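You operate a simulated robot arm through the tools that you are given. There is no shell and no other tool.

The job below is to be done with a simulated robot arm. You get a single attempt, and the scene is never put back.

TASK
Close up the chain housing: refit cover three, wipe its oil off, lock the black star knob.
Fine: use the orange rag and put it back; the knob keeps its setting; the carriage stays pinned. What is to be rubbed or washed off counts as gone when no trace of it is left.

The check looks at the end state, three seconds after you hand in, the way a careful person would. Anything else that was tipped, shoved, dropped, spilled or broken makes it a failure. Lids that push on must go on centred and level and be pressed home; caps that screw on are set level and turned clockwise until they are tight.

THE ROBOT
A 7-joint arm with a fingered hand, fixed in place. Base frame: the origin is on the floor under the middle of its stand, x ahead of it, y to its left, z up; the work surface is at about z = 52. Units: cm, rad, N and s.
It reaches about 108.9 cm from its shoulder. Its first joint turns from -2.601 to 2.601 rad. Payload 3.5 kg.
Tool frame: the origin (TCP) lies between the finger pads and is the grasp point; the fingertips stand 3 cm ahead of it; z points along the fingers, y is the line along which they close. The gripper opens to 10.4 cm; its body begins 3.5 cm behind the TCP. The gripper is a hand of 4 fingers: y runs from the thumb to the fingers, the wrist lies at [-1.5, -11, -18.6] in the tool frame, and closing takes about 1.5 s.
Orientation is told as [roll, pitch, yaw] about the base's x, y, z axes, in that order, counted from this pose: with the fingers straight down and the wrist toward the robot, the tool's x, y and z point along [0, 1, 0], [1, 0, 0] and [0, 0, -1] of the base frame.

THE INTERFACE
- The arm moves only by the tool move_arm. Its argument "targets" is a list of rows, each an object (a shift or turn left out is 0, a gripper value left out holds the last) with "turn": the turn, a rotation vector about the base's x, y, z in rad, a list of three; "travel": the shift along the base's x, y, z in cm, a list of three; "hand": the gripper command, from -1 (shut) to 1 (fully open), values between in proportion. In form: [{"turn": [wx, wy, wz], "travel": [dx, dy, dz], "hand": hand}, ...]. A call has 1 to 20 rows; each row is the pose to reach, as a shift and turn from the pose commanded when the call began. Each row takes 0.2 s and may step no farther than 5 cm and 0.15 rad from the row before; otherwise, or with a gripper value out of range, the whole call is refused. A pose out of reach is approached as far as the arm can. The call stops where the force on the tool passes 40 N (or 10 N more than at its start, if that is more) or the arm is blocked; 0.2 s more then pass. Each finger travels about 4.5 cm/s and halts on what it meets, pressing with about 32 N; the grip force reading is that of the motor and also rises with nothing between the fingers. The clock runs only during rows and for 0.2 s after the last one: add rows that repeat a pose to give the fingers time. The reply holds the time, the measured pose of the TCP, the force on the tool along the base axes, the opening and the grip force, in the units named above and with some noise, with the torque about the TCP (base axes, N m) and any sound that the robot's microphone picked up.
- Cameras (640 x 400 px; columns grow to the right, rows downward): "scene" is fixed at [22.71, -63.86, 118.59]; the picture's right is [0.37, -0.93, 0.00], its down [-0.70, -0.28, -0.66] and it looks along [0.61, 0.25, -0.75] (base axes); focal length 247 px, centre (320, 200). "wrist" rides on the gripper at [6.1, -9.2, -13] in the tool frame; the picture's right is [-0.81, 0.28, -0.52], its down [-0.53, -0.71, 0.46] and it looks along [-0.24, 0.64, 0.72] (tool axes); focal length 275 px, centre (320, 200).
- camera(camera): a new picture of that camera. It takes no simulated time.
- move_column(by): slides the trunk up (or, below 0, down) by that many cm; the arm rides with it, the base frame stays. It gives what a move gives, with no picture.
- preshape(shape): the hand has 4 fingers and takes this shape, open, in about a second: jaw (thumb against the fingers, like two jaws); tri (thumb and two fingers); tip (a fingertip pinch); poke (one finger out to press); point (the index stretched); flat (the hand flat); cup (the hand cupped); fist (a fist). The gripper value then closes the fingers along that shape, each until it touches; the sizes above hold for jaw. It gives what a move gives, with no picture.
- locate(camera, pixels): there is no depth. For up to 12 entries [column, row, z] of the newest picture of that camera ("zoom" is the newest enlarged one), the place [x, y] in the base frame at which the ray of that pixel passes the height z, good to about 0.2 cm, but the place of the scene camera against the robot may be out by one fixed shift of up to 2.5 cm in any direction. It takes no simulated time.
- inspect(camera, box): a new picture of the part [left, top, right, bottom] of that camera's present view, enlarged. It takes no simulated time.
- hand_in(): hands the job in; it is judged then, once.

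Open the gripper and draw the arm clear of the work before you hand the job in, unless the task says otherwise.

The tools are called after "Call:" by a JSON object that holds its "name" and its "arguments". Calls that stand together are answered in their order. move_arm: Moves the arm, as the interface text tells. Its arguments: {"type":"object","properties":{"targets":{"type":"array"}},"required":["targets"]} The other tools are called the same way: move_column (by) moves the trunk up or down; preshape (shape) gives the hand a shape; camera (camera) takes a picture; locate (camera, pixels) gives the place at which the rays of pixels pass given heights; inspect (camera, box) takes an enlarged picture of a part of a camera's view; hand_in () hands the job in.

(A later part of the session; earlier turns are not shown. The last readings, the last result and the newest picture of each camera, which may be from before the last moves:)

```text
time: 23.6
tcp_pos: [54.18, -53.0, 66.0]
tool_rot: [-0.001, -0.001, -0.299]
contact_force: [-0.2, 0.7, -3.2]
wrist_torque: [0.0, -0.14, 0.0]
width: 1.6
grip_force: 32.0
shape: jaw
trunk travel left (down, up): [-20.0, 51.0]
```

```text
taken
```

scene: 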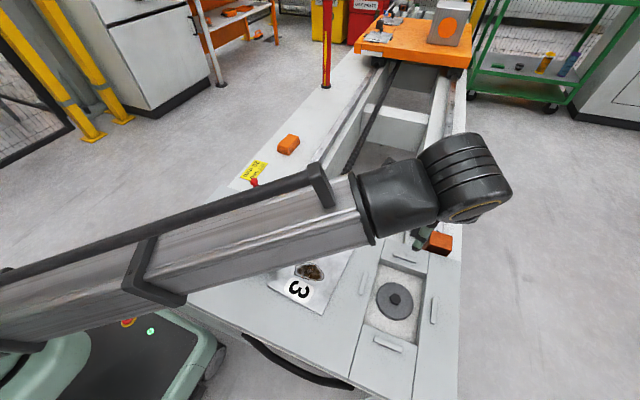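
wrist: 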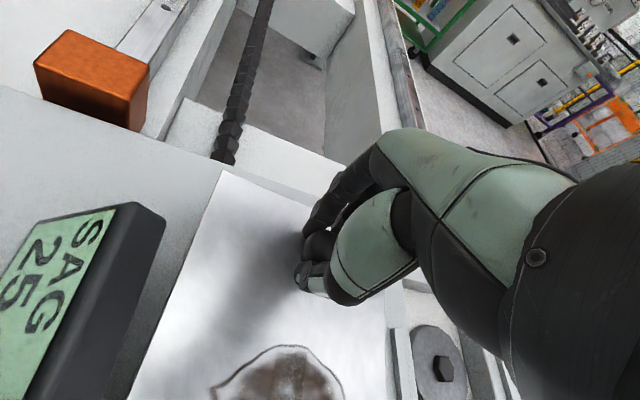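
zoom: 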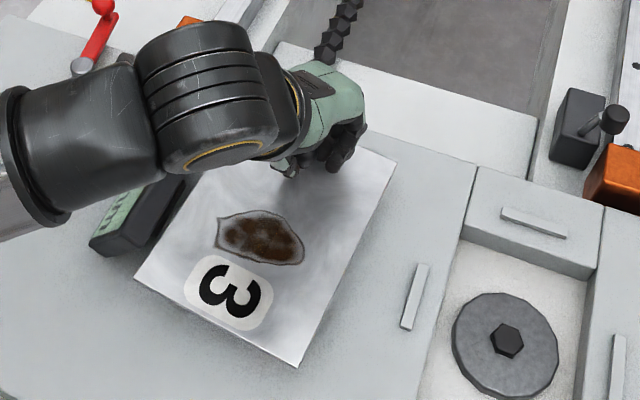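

The plate is held rigid and level (its corner stays at (222,170) in the wrist view). I carry it to the pit position with +0.096 rad yaw.

Call:
{"name": "move_arm", "arguments": {"targets": [{"travel": [0, -3, 0], "turn": [0, 0, 0.02]}, {"travel": [0, -6, 0], "turn": [0, 0, 0.04]}, {"travel": [0, -9, 0], "turn": [0, 0, 0.06]}, {"travel": [0, -12, 0], "turn": [0, 0, 0.08]}, {"travel": [0, -15, 0], "turn": [0, 0, 0.096]}, {"travel": [0, -18, 0], "turn": [0, 0, 0.096]}, {"travel": [-0.05, -20.95, 0], "turn": [0, 0, 0.096]}, {"travel": [-0.05, -20.95, 0], "turn": [0, 0, 0.096]}]}}

Call:
{"name": "inspect", "arguments": {"camera": "scene", "box": [300, 210, 480, 360]}}

Call:
{"name": "camera", "arguments": {"camera": "wrist"}}

```text
time: 25.4
tcp_pos: [54.12, -74.0, 66.07]
tool_rot: [0.0, 0.0, -0.204]
contact_force: [-0.3, -0.3, -3.0]
wrist_torque: [0.02, -0.14, 0.0]
width: 1.61
grip_force: 32.0
shape: jaw
trunk travel left (down, up): [-20.0, 51.0]
```

```text
2.67 times, centred on (390, 285) of scene
```

zoom: 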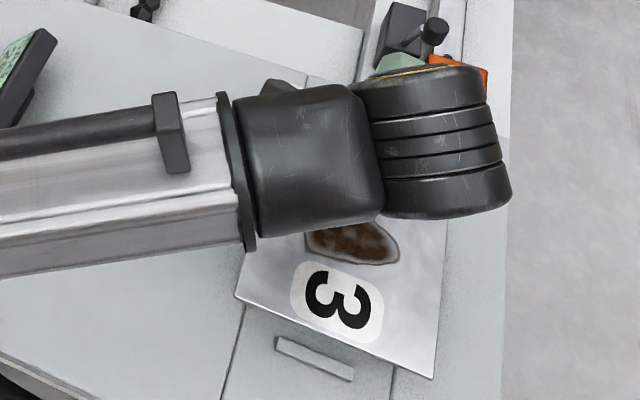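

```text
taken
```

wrist: 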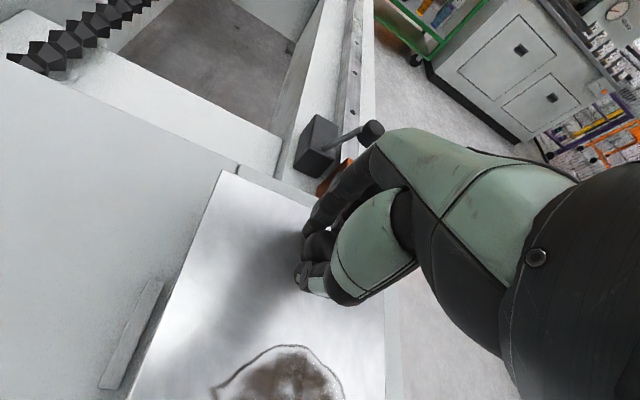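

The plate now hovers over the pit, with its left edge running from (222,170) to (130,395) beside the left bar. I zoom in and locate plate edges at z ≈ 62.2 and the bar at 58.

Call:
{"name": "inspect", "arguments": {"camera": "wrist", "box": [80, 150, 420, 400]}}

```text
1.60 times, centred on (250, 275) of wrist
```

zoom: 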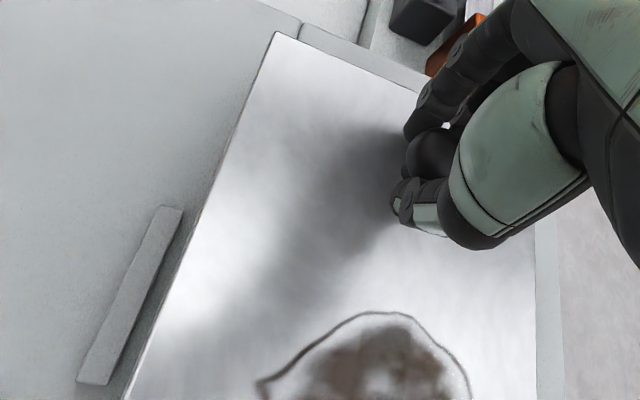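

I locate the plate's edges at its lifted height and the left bar's edges in this zoom.

Call:
{"name": "locate", "arguments": {"camera": "zoom", "pixels": [[277, 32, 62.2], [203, 212, 62.2], [128, 395, 62.2], [535, 260, 62.2], [537, 395, 62.2], [420, 92, 62.2], [183, 210, 58], [106, 384, 58], [157, 207, 58], [277, 32, 61.5], [128, 395, 61.5], [536, 330, 61.5]]}}

```text
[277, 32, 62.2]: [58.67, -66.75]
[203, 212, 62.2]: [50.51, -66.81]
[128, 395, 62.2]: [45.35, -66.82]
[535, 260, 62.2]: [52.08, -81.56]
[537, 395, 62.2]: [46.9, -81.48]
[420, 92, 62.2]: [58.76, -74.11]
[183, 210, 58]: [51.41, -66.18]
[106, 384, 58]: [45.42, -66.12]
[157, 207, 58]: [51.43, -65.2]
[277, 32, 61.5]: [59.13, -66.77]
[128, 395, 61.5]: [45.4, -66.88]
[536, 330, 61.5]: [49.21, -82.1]
```

At its lifted height the plate is square to the bars (edge y -66.8 throughout) and about 0.15 cm too far in -y; the near edge from the scene view comes out at x ≈ 38.3. I shift +0.15 y and lower to about 1 cm above the seat.

Call:
{"name": "move_arm", "arguments": {"targets": [{"travel": [0, 0.15, -1]}, {"travel": [0, 0.15, -2]}, {"travel": [0, 0.15, -3]}, {"travel": [0, 0.15, -3.3]}, {"travel": [0, 0.15, -3.3]}]}}

Call:
{"name": "inspect", "arguments": {"camera": "wrist", "box": [80, 150, 420, 400]}}

Call:
{"name": "inspect", "arguments": {"camera": "scene", "box": [330, 270, 450, 370]}}

```text
time: 26.6
tcp_pos: [54.15, -73.88, 62.72]
tool_rot: [0.0, 0.0, -0.203]
contact_force: [0.2, -0.4, -2.5]
wrist_torque: [0.03, -0.14, 0.01]
width: 1.61
grip_force: 32.4
shape: jaw
trunk travel left (down, up): [-20.0, 51.0]
```

```text
1.60 times, centred on (250, 275) of wrist
```

zoom: 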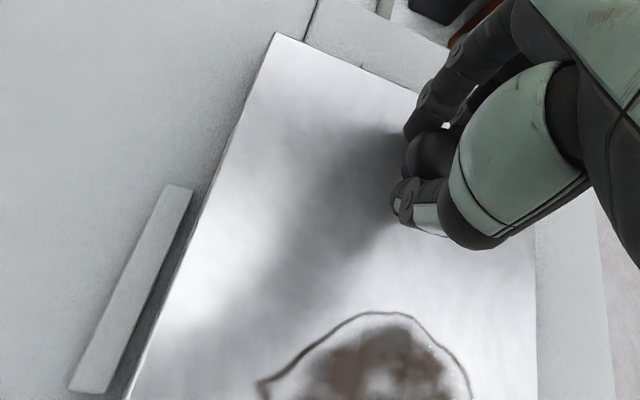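

```text
4.00 times, centred on (390, 320) of scene
```

zoom: 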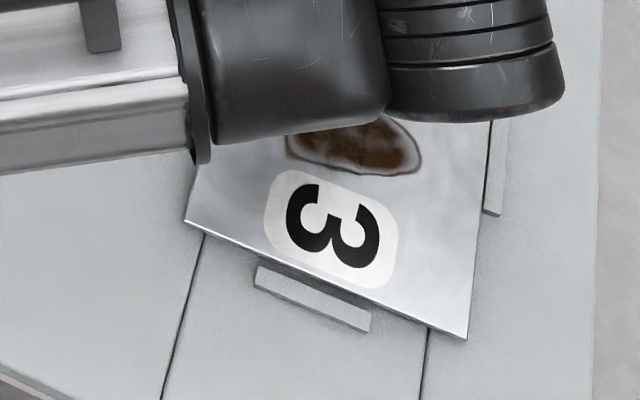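

The plate edges sit inside all visible bars: near edge ≈ 38.35 against the bar at 38.0. I lower the last centimetre.

Call:
{"name": "move_arm", "arguments": {"targets": [{"travel": [0, 0, -0.4]}, {"travel": [0, 0, -0.8]}, {"travel": [0, 0, -1.1]}, {"travel": [0, 0, -1.1]}]}}

Call:
{"name": "inspect", "arguments": {"camera": "wrist", "box": [80, 150, 420, 400]}}

Call:
{"name": "inspect", "arguments": {"camera": "scene", "box": [330, 270, 450, 370]}}

```text
time: 27.6
tcp_pos: [54.18, -73.81, 61.59]
tool_rot: [-0.001, 0.0, -0.203]
contact_force: [-0.8, 0.2, -2.6]
wrist_torque: [-0.02, -0.04, 0.02]
width: 1.6
grip_force: 31.8
shape: jaw
trunk travel left (down, up): [-20.0, 51.0]
```

```text
1.60 times, centred on (250, 275) of wrist
```

zoom: 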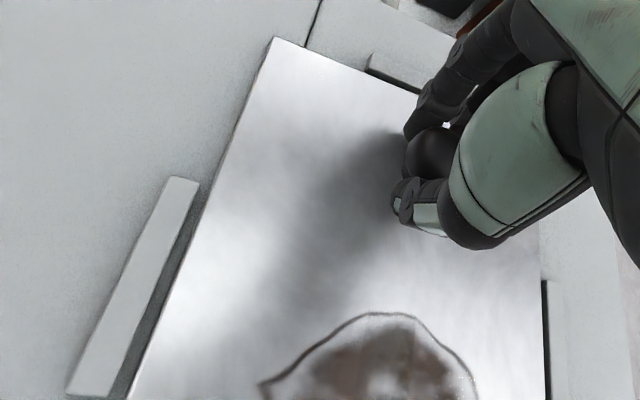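

```text
4.00 times, centred on (390, 320) of scene
```

zoom: 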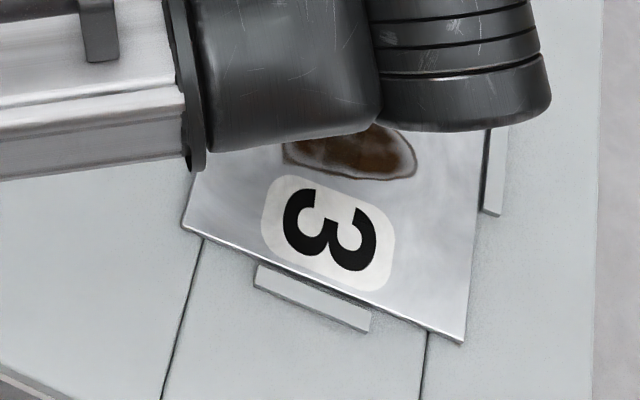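

Torque dropped to -0.04 N·m, so the near edge has touched. I lower a few more millimetres in small steps until the plate carries load.

Call:
{"name": "move_arm", "arguments": {"targets": [{"travel": [0, 0, -0.15]}, {"travel": [0, 0, -0.3]}, {"travel": [0, 0, -0.3]}]}}

Call:
{"name": "inspect", "arguments": {"camera": "wrist", "box": [80, 150, 420, 400]}}

```text
time: 28.4
tcp_pos: [54.12, -73.83, 61.49]
tool_rot: [-0.001, -0.003, -0.204]
contact_force: [0.7, -1.6, 10.2]
wrist_torque: [-0.06, -0.06, 0.0]
width: 1.67
grip_force: 31.9
shape: jaw
trunk travel left (down, up): [-20.0, 51.0]
```

```text
1.60 times, centred on (250, 275) of wrist
```

zoom: 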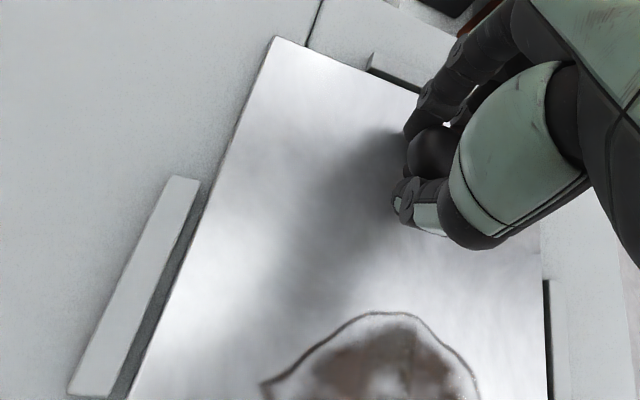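

The plate takes 10 N, so it is down. I open the fingers partway, let go, and raise to inspect.

Call:
{"name": "move_arm", "arguments": {"targets": [{"travel": [0, 0, 0.1], "hand": -0.5}, {"travel": [0, 0, 0.1], "hand": 0}, {"travel": [0, 0, 0.1], "hand": 0.1}, {"travel": [0, 0, 0.1], "hand": 0.1}, {"travel": [0, 0, 2], "hand": 0.1}, {"travel": [0, 0, 5], "hand": 0.1}, {"travel": [0, 0, 9], "hand": 0.1}, {"travel": [0, 0, 13], "hand": 0.1}]}}

Call:
{"name": "camera", "arguments": {"camera": "wrist"}}

Call:
{"name": "camera", "arguments": {"camera": "scene"}}

```text
time: 30.1
tcp_pos: [54.27, -73.92, 74.24]
tool_rot: [-0.001, 0.001, -0.203]
contact_force: [0.7, -0.6, -0.5]
wrist_torque: [0.0, -0.01, -0.01]
width: 5.69
grip_force: 0.0
shape: jaw
trunk travel left (down, up): [-20.0, 51.0]
```

```text
taken
```

wrist: 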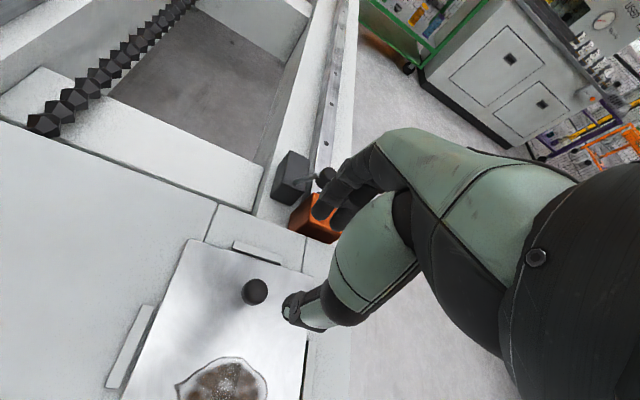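

```text
taken
```

scene: 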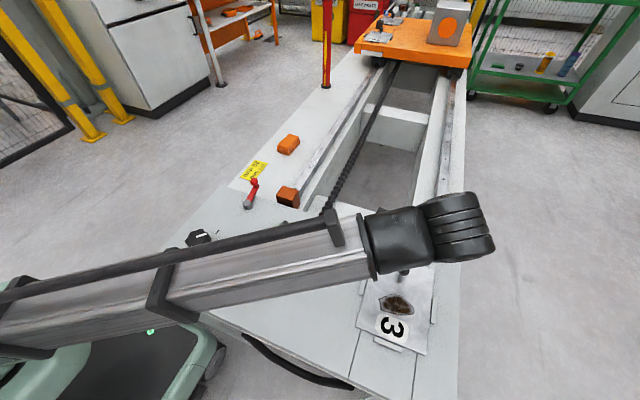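

The plate is released between the bars. I go back to the good viewing pose to verify centring and gaps on all four sides.

Call:
{"name": "move_arm", "arguments": {"targets": [{"travel": [-3, -1.3, 2], "turn": [0, 0, -0.1]}, {"travel": [-6, -2.6, 4], "turn": [0, 0, -0.2]}, {"travel": [-9, -3.9, 6], "turn": [0, 0, -0.3]}, {"travel": [-11.9, -5.3, 6.5], "turn": [0, 0, -0.3]}, {"travel": [-11.9, -5.3, 6.5], "turn": [0, 0, -0.3]}]}}

Call:
{"name": "inspect", "arguments": {"camera": "wrist", "box": [60, 170, 300, 370]}}

Call:
{"name": "inspect", "arguments": {"camera": "wrist", "box": [60, 180, 160, 280]}}

Call:
{"name": "inspect", "arguments": {"camera": "wrist", "box": [190, 200, 290, 300]}}

```text
time: 31.4
tcp_pos: [42.19, -79.21, 81.03]
tool_rot: [-0.001, 0.0, -0.505]
contact_force: [0.0, 0.3, 0.1]
wrist_torque: [0.0, 0.02, -0.04]
width: 5.67
grip_force: 0.1
shape: jaw
trunk travel left (down, up): [-20.0, 51.0]
```

```text
2.00 times, centred on (180, 270) of wrist
```

zoom: 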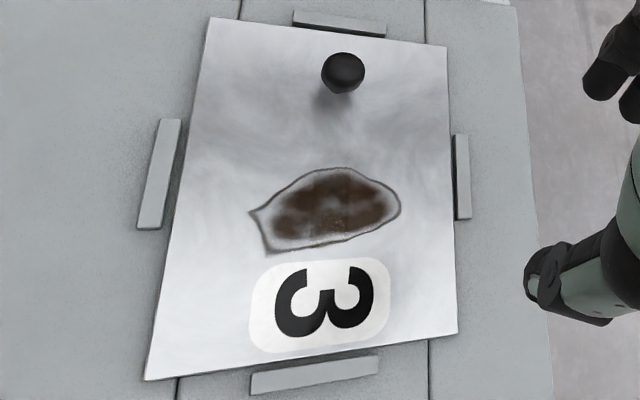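

```text
4.00 times, centred on (110, 230) of wrist
```

zoom: 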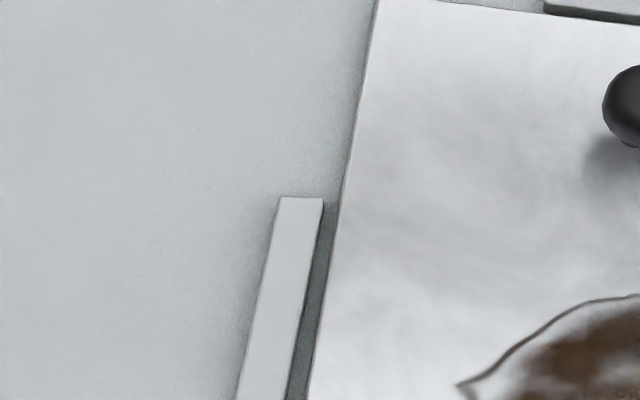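

```text
4.00 times, centred on (240, 250) of wrist
```

zoom: 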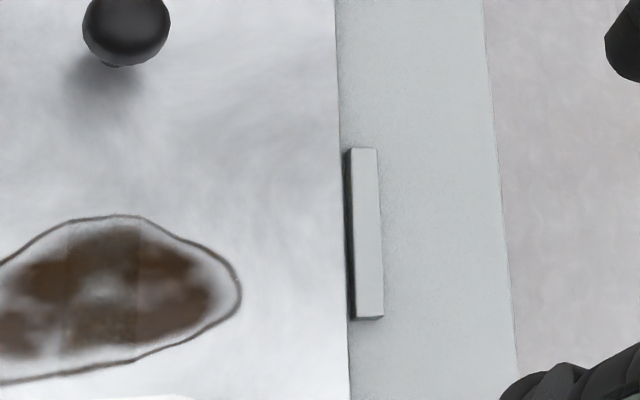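

The plate lies within all four bars. I locate its corners and the bar faces to check centring and rotation numerically.

Call:
{"name": "camera", "arguments": {"camera": "wrist"}}

Call:
{"name": "locate", "arguments": {"camera": "wrist", "pixels": [[124, 178.5, 57.8], [243.5, 193, 57.8], [249, 336.5, 57.8], [92.5, 360, 57.8], [110.5, 229.5, 58], [100, 284.5, 58], [248, 237, 58], [249, 279.5, 58], [166.5, 183, 58], [212.5, 188.5, 58], [145.5, 356, 58], [208.5, 347.5, 58]]}}

```text
taken
```

wrist: 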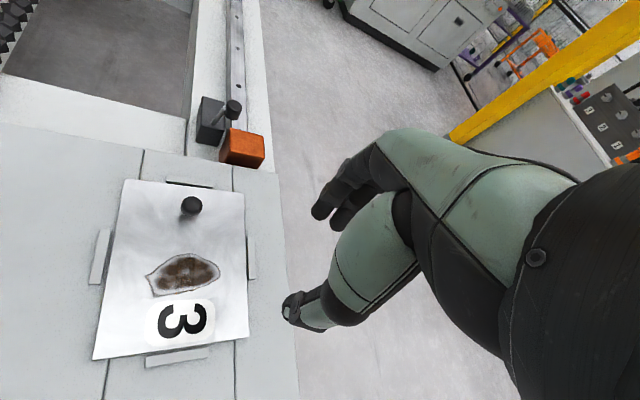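

```text
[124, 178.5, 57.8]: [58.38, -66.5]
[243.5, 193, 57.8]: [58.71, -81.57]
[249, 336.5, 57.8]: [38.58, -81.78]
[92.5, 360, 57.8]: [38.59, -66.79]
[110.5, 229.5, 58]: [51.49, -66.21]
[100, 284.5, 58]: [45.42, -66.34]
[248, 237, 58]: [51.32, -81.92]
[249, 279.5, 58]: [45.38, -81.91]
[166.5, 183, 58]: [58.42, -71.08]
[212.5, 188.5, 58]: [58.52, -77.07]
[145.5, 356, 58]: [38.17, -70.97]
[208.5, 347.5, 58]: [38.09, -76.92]
```

Centred in y, but in x the far edge reads about 58.4–58.7 against the far bar at 58.45, so I must check that it isn't resting on that bar. I zoom in on the far edge.

Call:
{"name": "inspect", "arguments": {"camera": "wrist", "box": [110, 160, 260, 220]}}

Call:
{"name": "inspect", "arguments": {"camera": "wrist", "box": [85, 310, 265, 380]}}

Call:
{"name": "inspect", "arguments": {"camera": "scene", "box": [340, 230, 460, 360]}}

```text
4.27 times, centred on (185, 190) of wrist
```

zoom: 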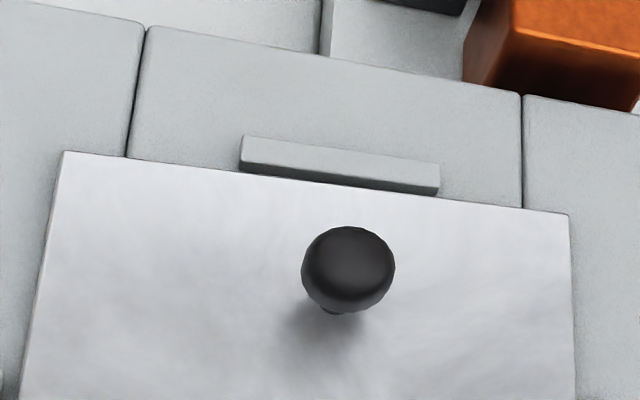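

```text
3.56 times, centred on (175, 345) of wrist
```

zoom: 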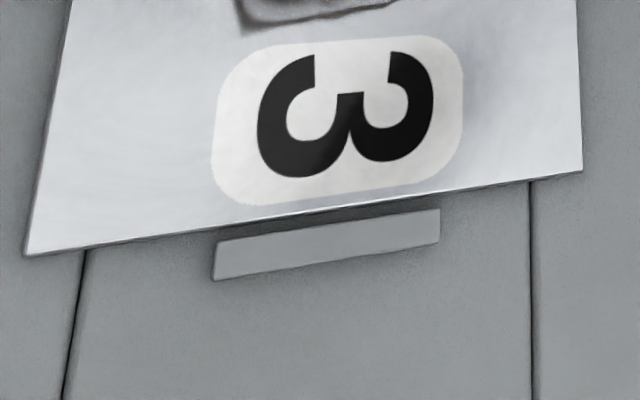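

```text
3.08 times, centred on (400, 295) of scene
```

zoom: 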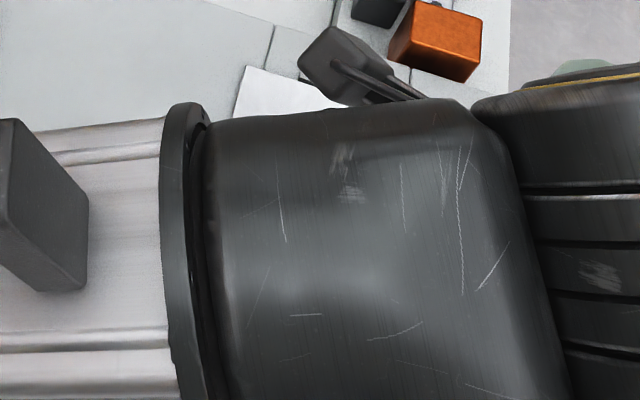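

The far bar's inner face is visible above the plate edge, so the plate is down in front of it, just a bit off-centre in x; I'll true it up after wiping. Now I move toward the rag for a wrist view.

Call:
{"name": "move_arm", "arguments": {"targets": [{"travel": [1.7, 4.5, 0.5], "turn": [0, 0, 0.03], "hand": 0.5}, {"travel": [3.4, 9, 1], "turn": [0, 0, 0.06], "hand": 1}, {"travel": [5.1, 13.5, 1.5], "turn": [0, 0, 0.09]}, {"travel": [6.8, 18, 2], "turn": [0, 0, 0.12]}, {"travel": [8.5, 22.5, 2.5], "turn": [0, 0, 0.15]}, {"travel": [10.2, 27, 3], "turn": [0, 0, 0.18]}, {"travel": [11.9, 31.5, 3], "turn": [0, 0, 0.21]}, {"travel": [13.6, 36, 3], "turn": [0, 0, 0.24]}, {"travel": [15.3, 40.5, 3], "turn": [0, 0, 0.27]}, {"travel": [17, 45, 3], "turn": [0, 0, 0.3]}, {"travel": [18.7, 49.5, 3], "turn": [0, 0, 0.33]}, {"travel": [20.4, 54, 3], "turn": [0, 0, 0.36]}, {"travel": [22, 58.5, 3], "turn": [0, 0, 0.4]}, {"travel": [23, 62, 3], "turn": [0, 0, 0.45]}, {"travel": [23, 64, 3], "turn": [0, 0, 0.5]}, {"travel": [23, 64, 3], "turn": [0, 0, 0.5]}]}}

Call:
{"name": "camera", "arguments": {"camera": "wrist"}}

Call:
{"name": "camera", "arguments": {"camera": "scene"}}

```text
time: 34.8
tcp_pos: [65.24, -15.29, 84.05]
tool_rot: [0.001, 0.0, -0.003]
contact_force: [-0.7, -0.7, -0.2]
wrist_torque: [-0.01, -0.02, 0.0]
width: 10.38
grip_force: 0.0
shape: jaw
trunk travel left (down, up): [-20.0, 51.0]
```

```text
taken
```

wrist: 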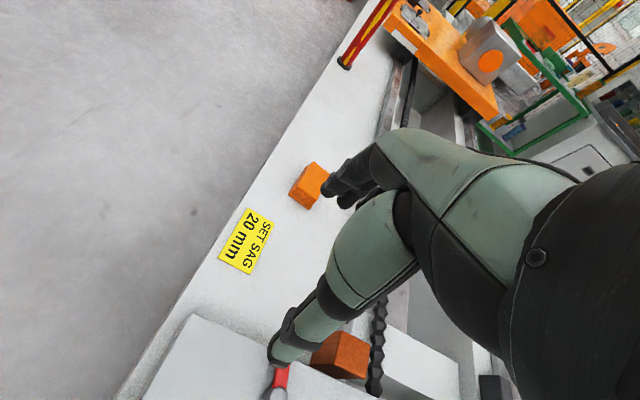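

```text
taken
```

scene: 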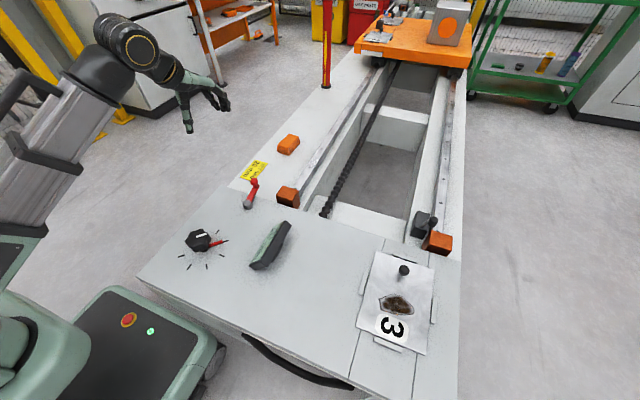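

The scene view of the fitted cover is now unobstructed. I zoom in on the cover and, in the wrist view, on the rag at (308,185).

Call:
{"name": "inspect", "arguments": {"camera": "scene", "box": [340, 230, 460, 370]}}

Call:
{"name": "inspect", "arguments": {"camera": "wrist", "box": [260, 140, 360, 230]}}

Call:
{"name": "inspect", "arguments": {"camera": "scene", "box": [240, 110, 340, 210]}}

```text
2.86 times, centred on (400, 300) of scene
```

zoom: 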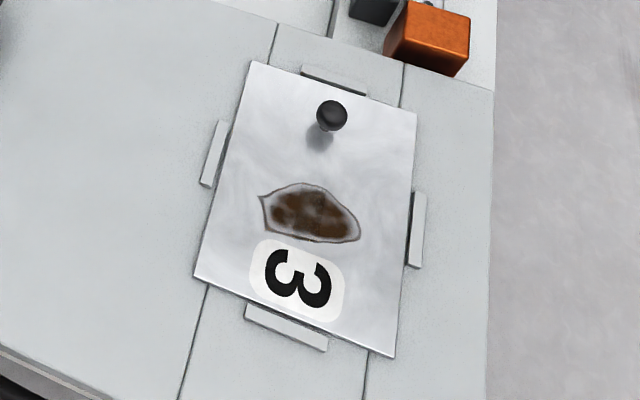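

```text
4.44 times, centred on (310, 185) of wrist
```

zoom: 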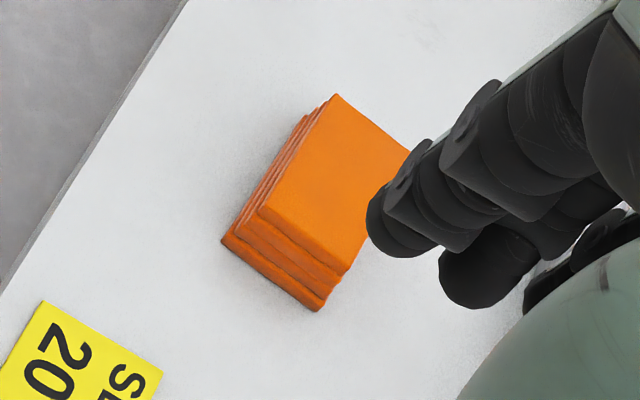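

```text
4.00 times, centred on (290, 160) of scene
```

zoom: 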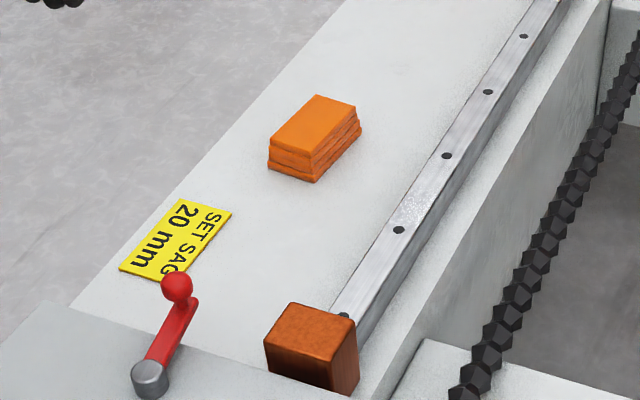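

The rag is a folded stack at wrist (288–330, 161–210). I locate its corners at plausible top and bottom heights.

Call:
{"name": "locate", "arguments": {"camera": "wrist", "pixels": [[313.4, 161.2, 55], [296.1, 187.7, 55], [315.2, 201.9, 55], [330.3, 173.8, 55], [288, 194, 52], [309.6, 209.8, 52], [313.4, 161.2, 60], [296.1, 187.7, 60], [315.2, 201.9, 60], [288, 194, 56], [309.6, 209.8, 56], [243, 240, 52]]}}

Call:
{"name": "locate", "arguments": {"camera": "scene", "pixels": [[294.75, 135.5, 57], [282.25, 149.25, 57], [295.25, 153.75, 57], [304, 136.75, 57], [294, 161, 54], [282, 157, 54]]}}

```text
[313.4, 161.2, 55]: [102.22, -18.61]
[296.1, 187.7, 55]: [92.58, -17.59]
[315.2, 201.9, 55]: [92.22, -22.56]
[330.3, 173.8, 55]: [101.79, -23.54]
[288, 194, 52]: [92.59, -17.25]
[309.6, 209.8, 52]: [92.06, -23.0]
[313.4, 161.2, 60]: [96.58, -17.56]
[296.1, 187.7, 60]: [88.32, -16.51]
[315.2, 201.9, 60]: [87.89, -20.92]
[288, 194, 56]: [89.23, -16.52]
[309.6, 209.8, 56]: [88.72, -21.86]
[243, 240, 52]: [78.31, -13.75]
```

```text
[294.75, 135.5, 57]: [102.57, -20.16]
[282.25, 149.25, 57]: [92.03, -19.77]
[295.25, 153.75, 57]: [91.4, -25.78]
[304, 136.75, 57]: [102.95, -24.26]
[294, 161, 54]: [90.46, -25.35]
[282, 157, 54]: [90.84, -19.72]
```

The two cameras disagree unless the rag sits lower than I assumed, so I take a second wrist view 14 cm further along x to triangulate.

Call:
{"name": "move_arm", "arguments": {"targets": [{"travel": [4.5, 1, 0]}, {"travel": [9, 2, 0]}, {"travel": [13, 3, 0]}, {"travel": [13, 3, 0]}]}}

Call:
{"name": "camera", "arguments": {"camera": "wrist"}}

Call:
{"name": "inspect", "arguments": {"camera": "wrist", "box": [180, 200, 320, 340]}}

```text
time: 35.8
tcp_pos: [78.2, -12.34, 83.79]
tool_rot: [0.001, 0.001, -0.004]
contact_force: [0.6, 0.3, -0.5]
wrist_torque: [-0.01, 0.01, -0.06]
width: 10.39
grip_force: 0.0
shape: jaw
trunk travel left (down, up): [-20.0, 51.0]
```

```text
taken
```

wrist: 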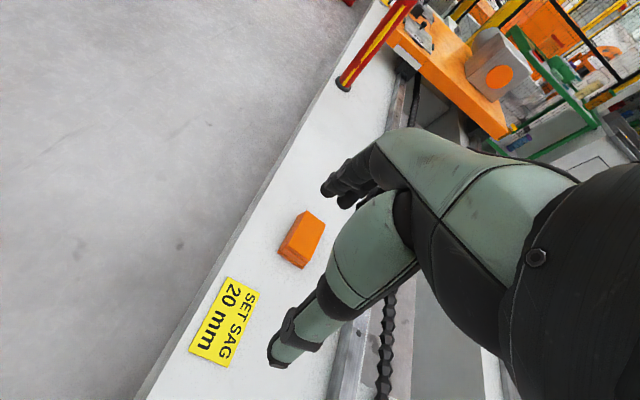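

```text
2.86 times, centred on (250, 270) of wrist
```

zoom: 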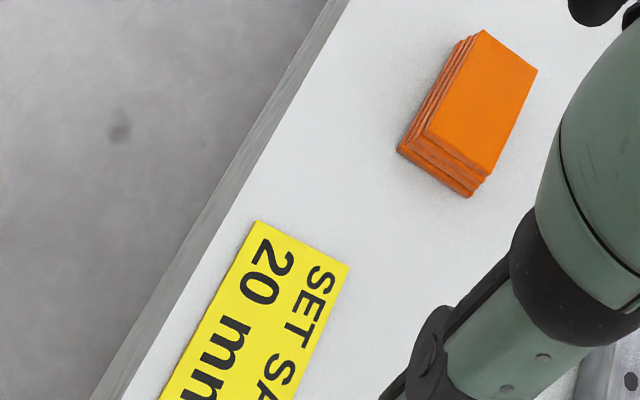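

Rag top corners in this zoom: (482,30), (424,135), (488,173), (537,69); bottom (397,148), (470,197). I locate them at two heights.

Call:
{"name": "locate", "arguments": {"camera": "zoom", "pixels": [[482, 30, 50], [482, 30, 56], [424, 135, 50], [424, 135, 56], [488, 173, 50], [488, 173, 56], [537, 69, 50], [537, 69, 56], [397, 148, 50], [397, 148, 54], [470, 197, 50], [470, 197, 54]]}}

```text
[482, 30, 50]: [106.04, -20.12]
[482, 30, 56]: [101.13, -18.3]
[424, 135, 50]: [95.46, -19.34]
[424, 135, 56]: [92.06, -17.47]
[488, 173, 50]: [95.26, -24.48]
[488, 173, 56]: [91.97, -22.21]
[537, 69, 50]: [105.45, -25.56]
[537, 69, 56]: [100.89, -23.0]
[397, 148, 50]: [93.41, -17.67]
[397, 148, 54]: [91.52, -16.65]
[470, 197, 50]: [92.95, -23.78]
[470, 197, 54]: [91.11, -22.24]
```

Triangulated: bed z ≈ 52.1, rag top ≈ 55.0, rag ≈ 9.7×5.3×3 cm, centre about (97.2,-20.6), turned ≈ -0.09 rad. To grip across its narrow side I turn the hand by -1.66 rad first.

Call:
{"name": "move_arm", "arguments": {"targets": [{"turn": [0, 0, -0.14]}, {"turn": [0, 0, -0.28]}, {"turn": [0, 0, -0.42]}, {"turn": [0, 0, -0.56]}, {"turn": [0, 0, -0.7]}, {"turn": [0, 0, -0.84]}, {"turn": [0, 0, -0.98]}, {"turn": [0, 0, -1.12]}, {"turn": [0, 0, -1.26]}, {"turn": [0, 0, -1.4]}, {"turn": [0, 0, -1.54]}, {"turn": [0, 0, -1.66]}, {"turn": [0, 0, -1.66]}]}}

Call:
{"name": "camera", "arguments": {"camera": "scene"}}

Call:
{"name": "camera", "arguments": {"camera": "wrist"}}

```text
time: 38.5
tcp_pos: [78.42, -12.25, 83.84]
tool_rot: [0.001, 0.001, -1.665]
contact_force: [-0.5, 0.3, 0.6]
wrist_torque: [0.01, 0.0, 0.02]
width: 10.38
grip_force: 0.1
shape: jaw
trunk travel left (down, up): [-20.0, 51.0]
```

```text
taken
```

scene: 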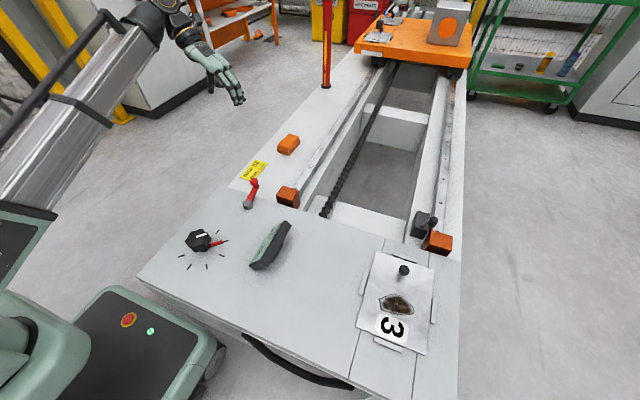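

```text
taken
```

wrist: 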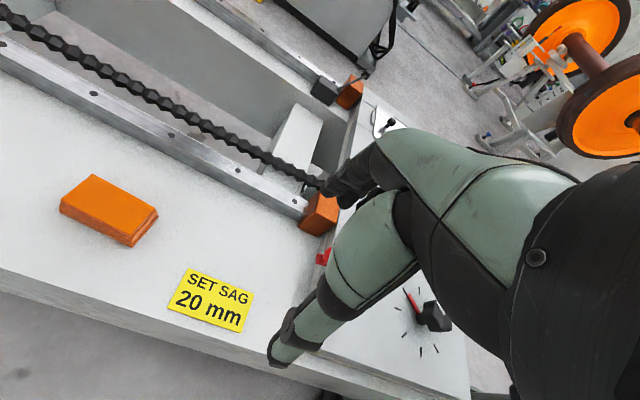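

Good side view of the rag at (110,212). I lower the trunk 10 cm for reach, then pitch the fingers forward.

Call:
{"name": "move_column", "arguments": {"by": -10}}

Call:
{"name": "move_arm", "arguments": {"targets": [{"turn": [0, -0.13, 0]}, {"turn": [0, -0.26, 0]}, {"turn": [0, -0.39, 0]}, {"turn": [0, -0.52, 0]}, {"turn": [0, -0.65, 0]}, {"turn": [0, -0.65, 0]}]}}

Call:
{"name": "camera", "arguments": {"camera": "scene"}}

Call:
{"name": "camera", "arguments": {"camera": "wrist"}}

```text
time: 39.9
tcp_pos: [78.34, -12.13, 73.84]
tool_rot: [-0.002, -0.001, -1.662]
contact_force: [-0.1, 0.1, -0.4]
wrist_torque: [-0.01, -0.01, 0.0]
width: 10.38
grip_force: 0.1
shape: jaw
trunk travel left (down, up): [-10.0, 61.0]
```

```text
time: 41.3
tcp_pos: [78.24, -12.22, 73.93]
tool_rot: [0.649, 0.055, -1.646]
contact_force: [1.2, -0.3, 0.5]
wrist_torque: [-0.02, -0.01, 0.04]
width: 10.39
grip_force: 0.0
shape: jaw
trunk travel left (down, up): [-10.0, 61.0]
```

```text
taken
```

scene: 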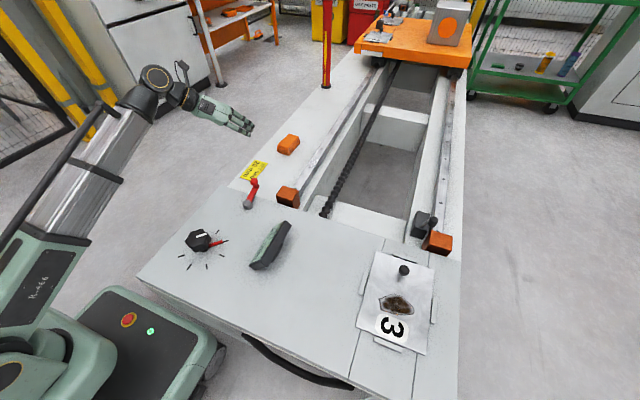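

```text
taken
```

wrist: 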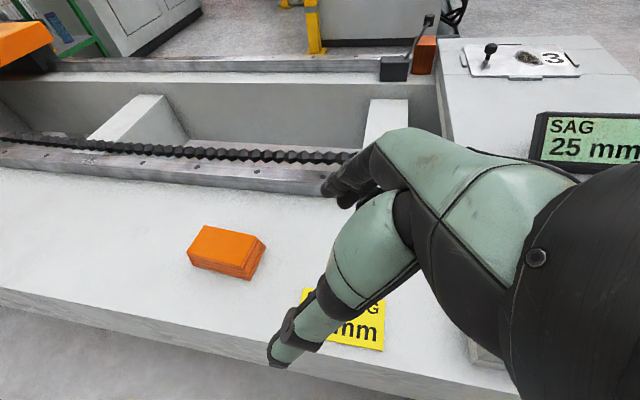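

The hand now points forward and down, and the rag is at (226,252) in the wrist view. I locate the rag and the rail edge from this angle to check side clearance.

Call:
{"name": "inspect", "arguments": {"camera": "wrist", "box": [150, 150, 310, 290]}}

Call:
{"name": "locate", "arguments": {"camera": "wrist", "pixels": [[226, 184, 52], [100, 172, 52], [300, 193, 52], [187, 262, 52], [246, 280, 52], [266, 250, 52], [187, 250, 55], [252, 266, 55], [202, 225, 55], [264, 239, 55]]}}

```text
2.86 times, centred on (230, 220) of wrist
```

zoom: 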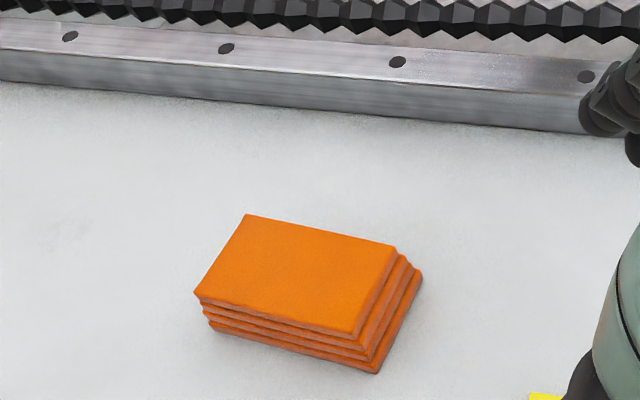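

```text
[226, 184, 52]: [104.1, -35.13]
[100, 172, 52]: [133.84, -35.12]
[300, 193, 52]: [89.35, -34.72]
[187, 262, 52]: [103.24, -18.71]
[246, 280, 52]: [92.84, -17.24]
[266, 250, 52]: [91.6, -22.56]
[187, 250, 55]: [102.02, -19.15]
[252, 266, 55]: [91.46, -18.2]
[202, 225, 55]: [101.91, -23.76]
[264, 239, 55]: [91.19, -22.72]
```

The rail edge is at y ≈ -35, well clear. I move over the rag to (95.5,-20.5,64) keeping the tilt.

Call:
{"name": "move_arm", "arguments": {"targets": [{"travel": [3.5, -1.7, -2]}, {"travel": [7, -3.4, -4]}, {"travel": [10.5, -5.1, -6]}, {"travel": [14, -6.8, -8]}, {"travel": [17.25, -8.3, -10]}, {"travel": [17.25, -8.3, -10]}]}}

Call:
{"name": "camera", "arguments": {"camera": "wrist"}}

Call:
{"name": "inspect", "arguments": {"camera": "scene", "box": [210, 80, 370, 210]}}

```text
time: 42.7
tcp_pos: [95.61, -20.37, 63.82]
tool_rot: [0.647, 0.055, -1.644]
contact_force: [-0.1, 0.7, 0.2]
wrist_torque: [0.03, -0.04, -0.04]
width: 10.37
grip_force: 0.2
shape: jaw
trunk travel left (down, up): [-10.0, 61.0]
```

```text
taken
```

wrist: 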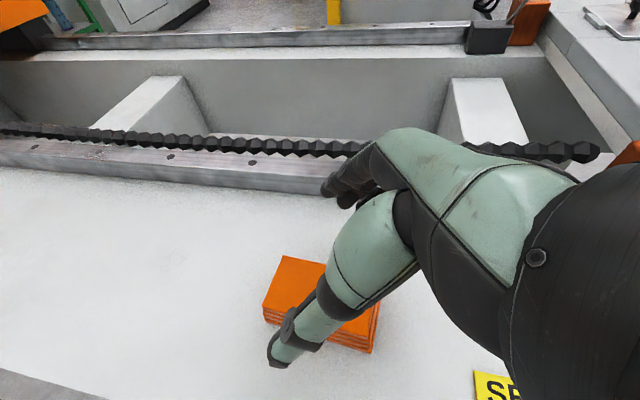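

```text
3.08 times, centred on (290, 145) of scene
```

zoom: 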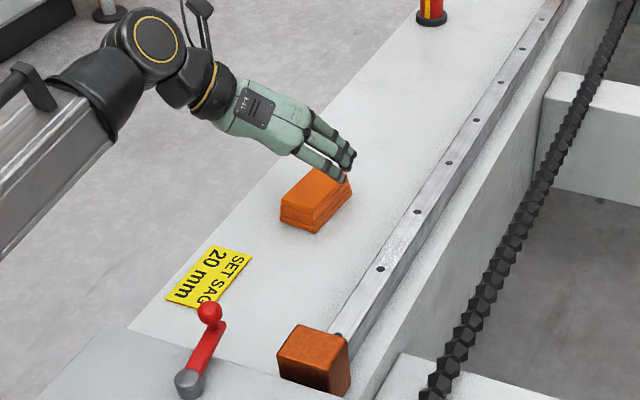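

The TCP's vertical projection falls at about (337,304), in the middle of the rag's width. I descend to TCP z ≈ 57.

Call:
{"name": "move_arm", "arguments": {"targets": [{"travel": [0, 0, -3]}, {"travel": [0, 0, -5.5]}, {"travel": [0, 0, -6.8]}, {"travel": [0, 0, -6.8]}]}}

Call:
{"name": "camera", "arguments": {"camera": "wrist"}}

Call:
{"name": "inspect", "arguments": {"camera": "scene", "box": [240, 110, 340, 180]}}

```text
time: 43.7
tcp_pos: [95.42, -20.36, 56.94]
tool_rot: [0.647, 0.055, -1.644]
contact_force: [-0.5, 0.5, 0.1]
wrist_torque: [-0.01, 0.01, 0.0]
width: 10.35
grip_force: 0.1
shape: jaw
trunk travel left (down, up): [-10.0, 61.0]
```

```text
taken
```

wrist: 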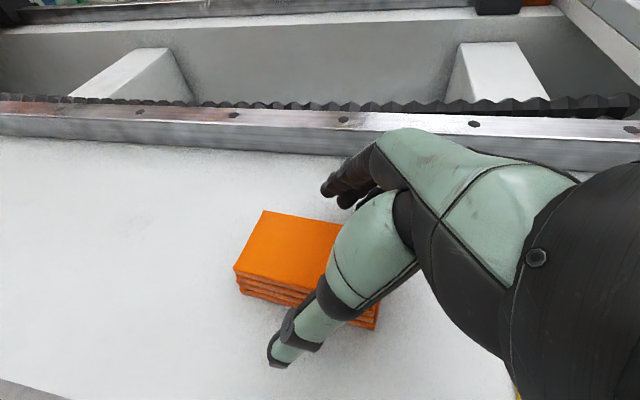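

```text
5.71 times, centred on (290, 145) of scene
```

zoom: 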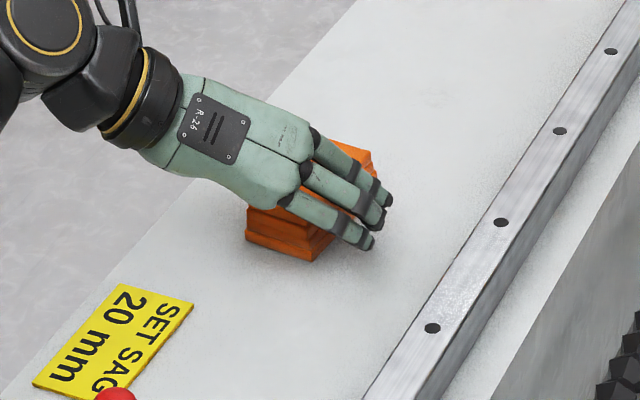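

No contact at z = 56.9, and the rag lies between thumb and fingers. I go down another 0.6 cm and close slowly.

Call:
{"name": "move_arm", "arguments": {"targets": [{"travel": [0, 0, -0.3]}, {"travel": [0, 0, -0.6]}, {"travel": [0, 0, -0.6]}]}}

Call:
{"name": "move_arm", "arguments": {"targets": [{"hand": 0.6}, {"hand": 0.2}, {"hand": -0.2}, {"hand": -0.6}, {"hand": -1}, {"hand": -1}, {"hand": -1}, {"hand": -1}, {"hand": -1}]}}

Call:
{"name": "camera", "arguments": {"camera": "wrist"}}

Call:
{"name": "inspect", "arguments": {"camera": "scene", "box": [240, 110, 340, 180]}}

```text
time: 44.5
tcp_pos: [95.49, -20.5, 56.31]
tool_rot: [0.648, 0.056, -1.644]
contact_force: [-0.4, 0.2, -0.2]
wrist_torque: [-0.02, 0.03, -0.02]
width: 10.37
grip_force: 0.1
shape: jaw
trunk travel left (down, up): [-10.0, 61.0]
```

```text
time: 46.5
tcp_pos: [95.46, -20.39, 56.39]
tool_rot: [0.649, 0.057, -1.646]
contact_force: [0.1, 0.1, -0.3]
wrist_torque: [0.01, 0.01, 0.02]
width: 5.22
grip_force: 32.0
shape: jaw
trunk travel left (down, up): [-10.0, 61.0]
```

```text
taken
```

wrist: 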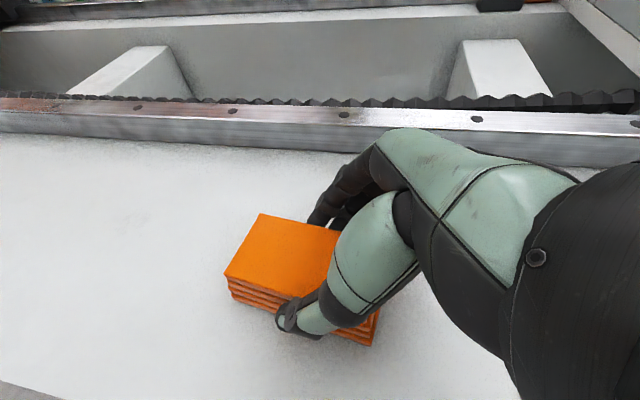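

```text
5.71 times, centred on (290, 145) of scene
```

zoom: 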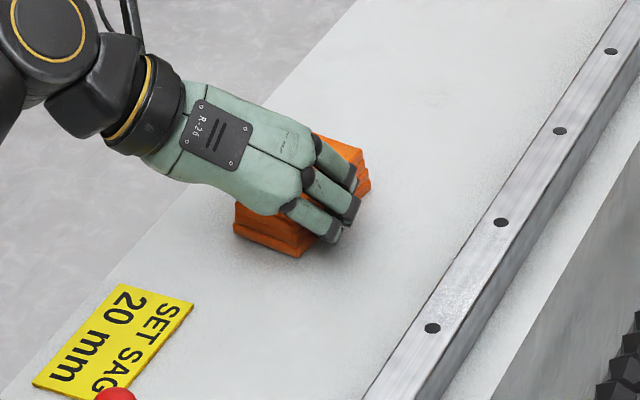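

The rag is gripped at 5.2 cm width with 32 N; closing shifted it roughly half a centimetre toward +y, which I will correct when returning it. I lift it.

Call:
{"name": "move_arm", "arguments": {"targets": [{"travel": [0, 0, 1]}, {"travel": [0, 0, 2]}, {"travel": [0, 0, 4]}, {"travel": [0, 0, 7]}, {"travel": [0, 0, 10]}, {"travel": [0, 0, 10]}]}}

Call:
{"name": "camera", "arguments": {"camera": "wrist"}}

Call:
{"name": "inspect", "arguments": {"camera": "scene", "box": [230, 70, 350, 170]}}

```text
time: 47.9
tcp_pos: [95.53, -20.43, 66.45]
tool_rot: [0.647, 0.055, -1.646]
contact_force: [0.3, 0.1, -0.3]
wrist_torque: [-0.04, 0.04, 0.01]
width: 5.2
grip_force: 32.1
shape: jaw
trunk travel left (down, up): [-10.0, 61.0]
```

```text
taken
```

wrist: 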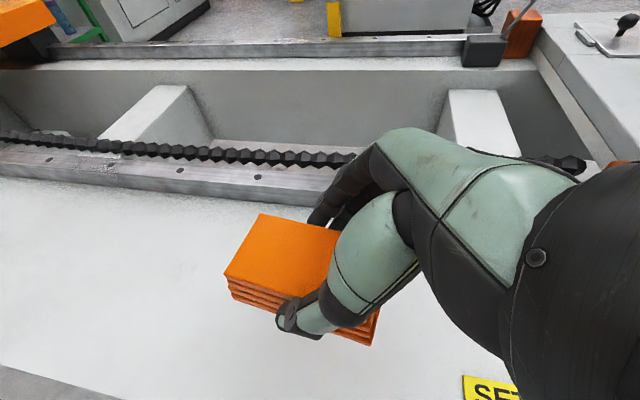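

```text
4.00 times, centred on (290, 120) of scene
```

zoom: 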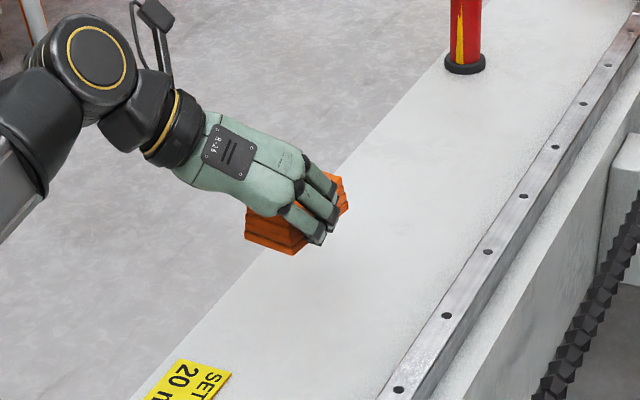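

The rag is held firmly and level with the hand. I raise it, retract, and begin turning the hand toward the cover.

Call:
{"name": "move_arm", "arguments": {"targets": [{"travel": [-2, 0, 4], "turn": [0, 0, -0.1]}, {"travel": [-5, -0.5, 7], "turn": [0, 0, -0.24]}, {"travel": [-8, -1.5, 10], "turn": [0, 0, -0.38]}, {"travel": [-12, -2.5, 12.5], "turn": [0, 0, -0.52]}, {"travel": [-16, -4, 13.5], "turn": [0, 0, -0.66]}, {"travel": [-18, -5, 13.5], "turn": [0, 0, -0.74]}, {"travel": [-18, -5, 13.5], "turn": [0, 0, -0.74]}]}}

Call:
{"name": "camera", "arguments": {"camera": "scene"}}

```text
time: 49.5
tcp_pos: [77.51, -25.5, 79.99]
tool_rot: [0.648, 0.057, -2.386]
contact_force: [-0.2, -0.4, 0.0]
wrist_torque: [-0.03, 0.02, 0.01]
width: 5.19
grip_force: 32.4
shape: jaw
trunk travel left (down, up): [-10.0, 61.0]
```

```text
taken
```

scene: 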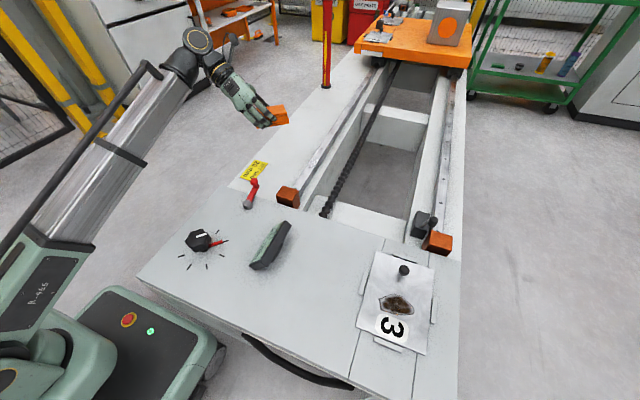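

The rag stays level while turning. I continue over the panel toward the cover, finishing the turn.

Call:
{"name": "move_arm", "arguments": {"targets": [{"travel": [-2.5, -3.5, 0], "turn": [0, 0, -0.07]}, {"travel": [-5, -7, 0], "turn": [0, 0, -0.14]}, {"travel": [-7.5, -10.5, 0], "turn": [0, 0, -0.21]}, {"travel": [-10, -14, 0], "turn": [0, 0, -0.28]}, {"travel": [-12.5, -17.5, 0], "turn": [0, 0, -0.35]}, {"travel": [-15, -21, 0], "turn": [0, 0, -0.42]}, {"travel": [-17.5, -24.5, 0], "turn": [0, 0, -0.49]}, {"travel": [-20, -28, -1], "turn": [0, 0, -0.56]}, {"travel": [-22.5, -31.5, -2], "turn": [0, 0, -0.63]}, {"travel": [-25, -35, -3], "turn": [0, 0, -0.7]}, {"travel": [-27.5, -38.5, -4], "turn": [0, 0, -0.74]}, {"travel": [-27.5, -38.5, -4], "turn": [0, 0, -0.74]}]}}

Call:
{"name": "camera", "arguments": {"camera": "scene"}}

Call:
{"name": "camera", "arguments": {"camera": "wrist"}}

```text
time: 52.1
tcp_pos: [50.06, -64.05, 75.61]
tool_rot: [0.648, 0.056, -3.125]
contact_force: [0.0, 0.4, -1.1]
wrist_torque: [0.02, 0.0, 0.0]
width: 5.21
grip_force: 32.3
shape: jaw
trunk travel left (down, up): [-10.0, 61.0]
```

```text
taken
```

scene: 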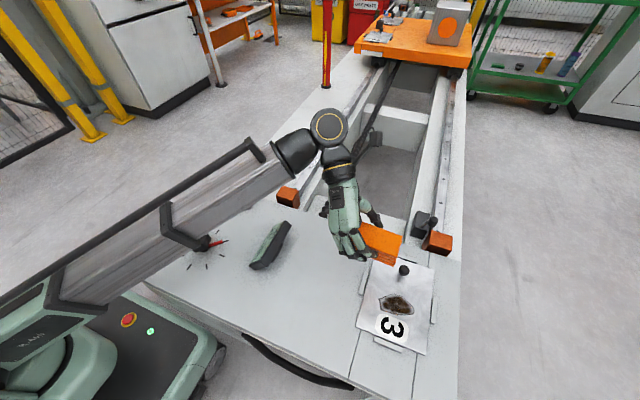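

```text
taken
```

wrist: 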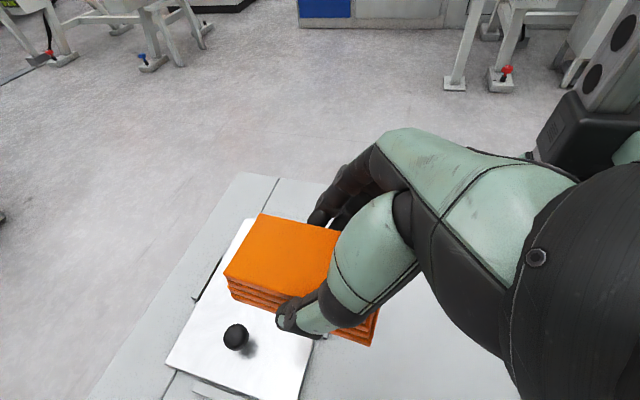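

Rag now points along -y above the cover; the ball is at (236,337) in the wrist view. I move to (47.0,-71.5,67) above the oil patch.

Call:
{"name": "move_arm", "arguments": {"targets": [{"travel": [-1.5, -3, -2]}, {"travel": [-3, -6, -4]}, {"travel": [-3, -7.5, -7]}, {"travel": [-3, -7.5, -8.6]}, {"travel": [-3, -7.5, -8.6]}]}}

Call:
{"name": "inspect", "arguments": {"camera": "scene", "box": [320, 200, 460, 370]}}

Call:
{"name": "camera", "arguments": {"camera": "wrist"}}

```text
time: 53.3
tcp_pos: [47.14, -71.69, 67.2]
tool_rot: [0.648, 0.056, -3.126]
contact_force: [0.7, -0.6, -0.4]
wrist_torque: [0.02, -0.01, 0.0]
width: 5.2
grip_force: 31.4
shape: jaw
trunk travel left (down, up): [-10.0, 61.0]
```

```text
2.35 times, centred on (390, 285) of scene
```

zoom: 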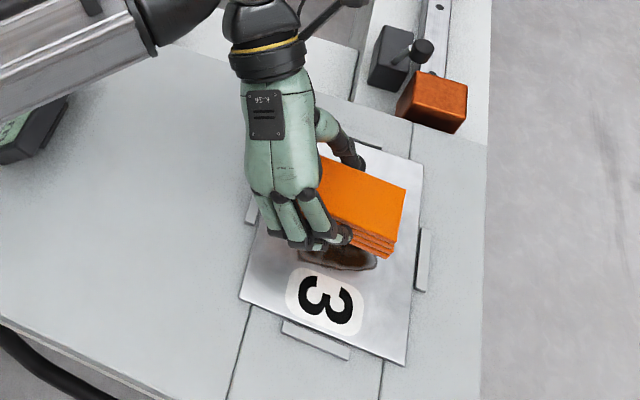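

```text
taken
```

wrist: 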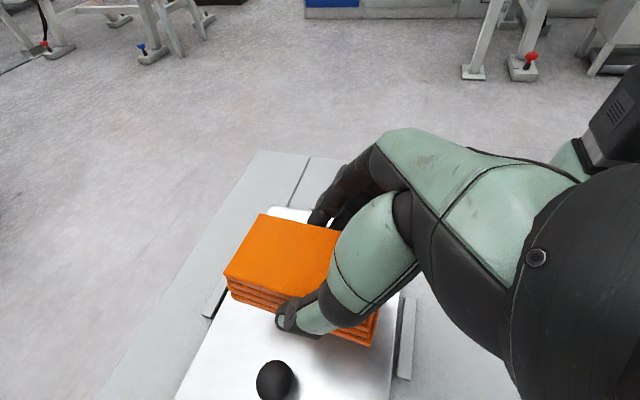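

I locate the rag's corners at its current height and the ball to make sure the wiping motion will clear the ball.

Call:
{"name": "inspect", "arguments": {"camera": "wrist", "box": [200, 200, 420, 400]}}

Call:
{"name": "locate", "arguments": {"camera": "wrist", "pixels": [[231, 297, 63], [371, 346, 63], [226, 277, 65.8], [260, 214, 65.8], [340, 231, 65.8], [274, 380, 60], [316, 338, 64], [277, 320, 64.5], [266, 208, 57.8], [216, 316, 58.3]]}}

```text
2.00 times, centred on (310, 300) of wrist
```

zoom: 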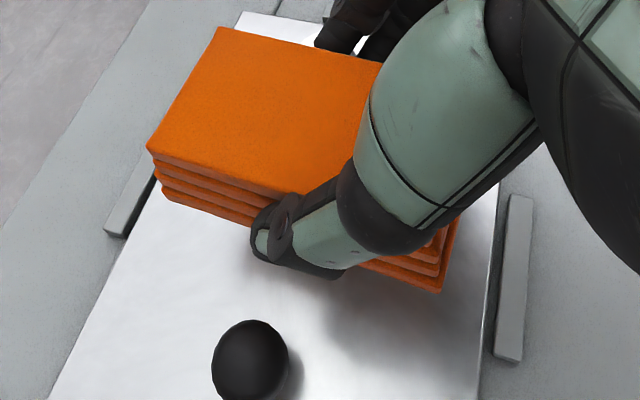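

```text
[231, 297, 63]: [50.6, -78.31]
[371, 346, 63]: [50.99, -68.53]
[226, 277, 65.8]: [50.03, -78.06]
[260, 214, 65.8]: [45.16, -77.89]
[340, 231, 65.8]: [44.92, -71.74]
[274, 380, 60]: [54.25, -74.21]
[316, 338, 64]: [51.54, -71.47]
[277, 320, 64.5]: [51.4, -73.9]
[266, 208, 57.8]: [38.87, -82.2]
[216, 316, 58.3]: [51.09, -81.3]
```

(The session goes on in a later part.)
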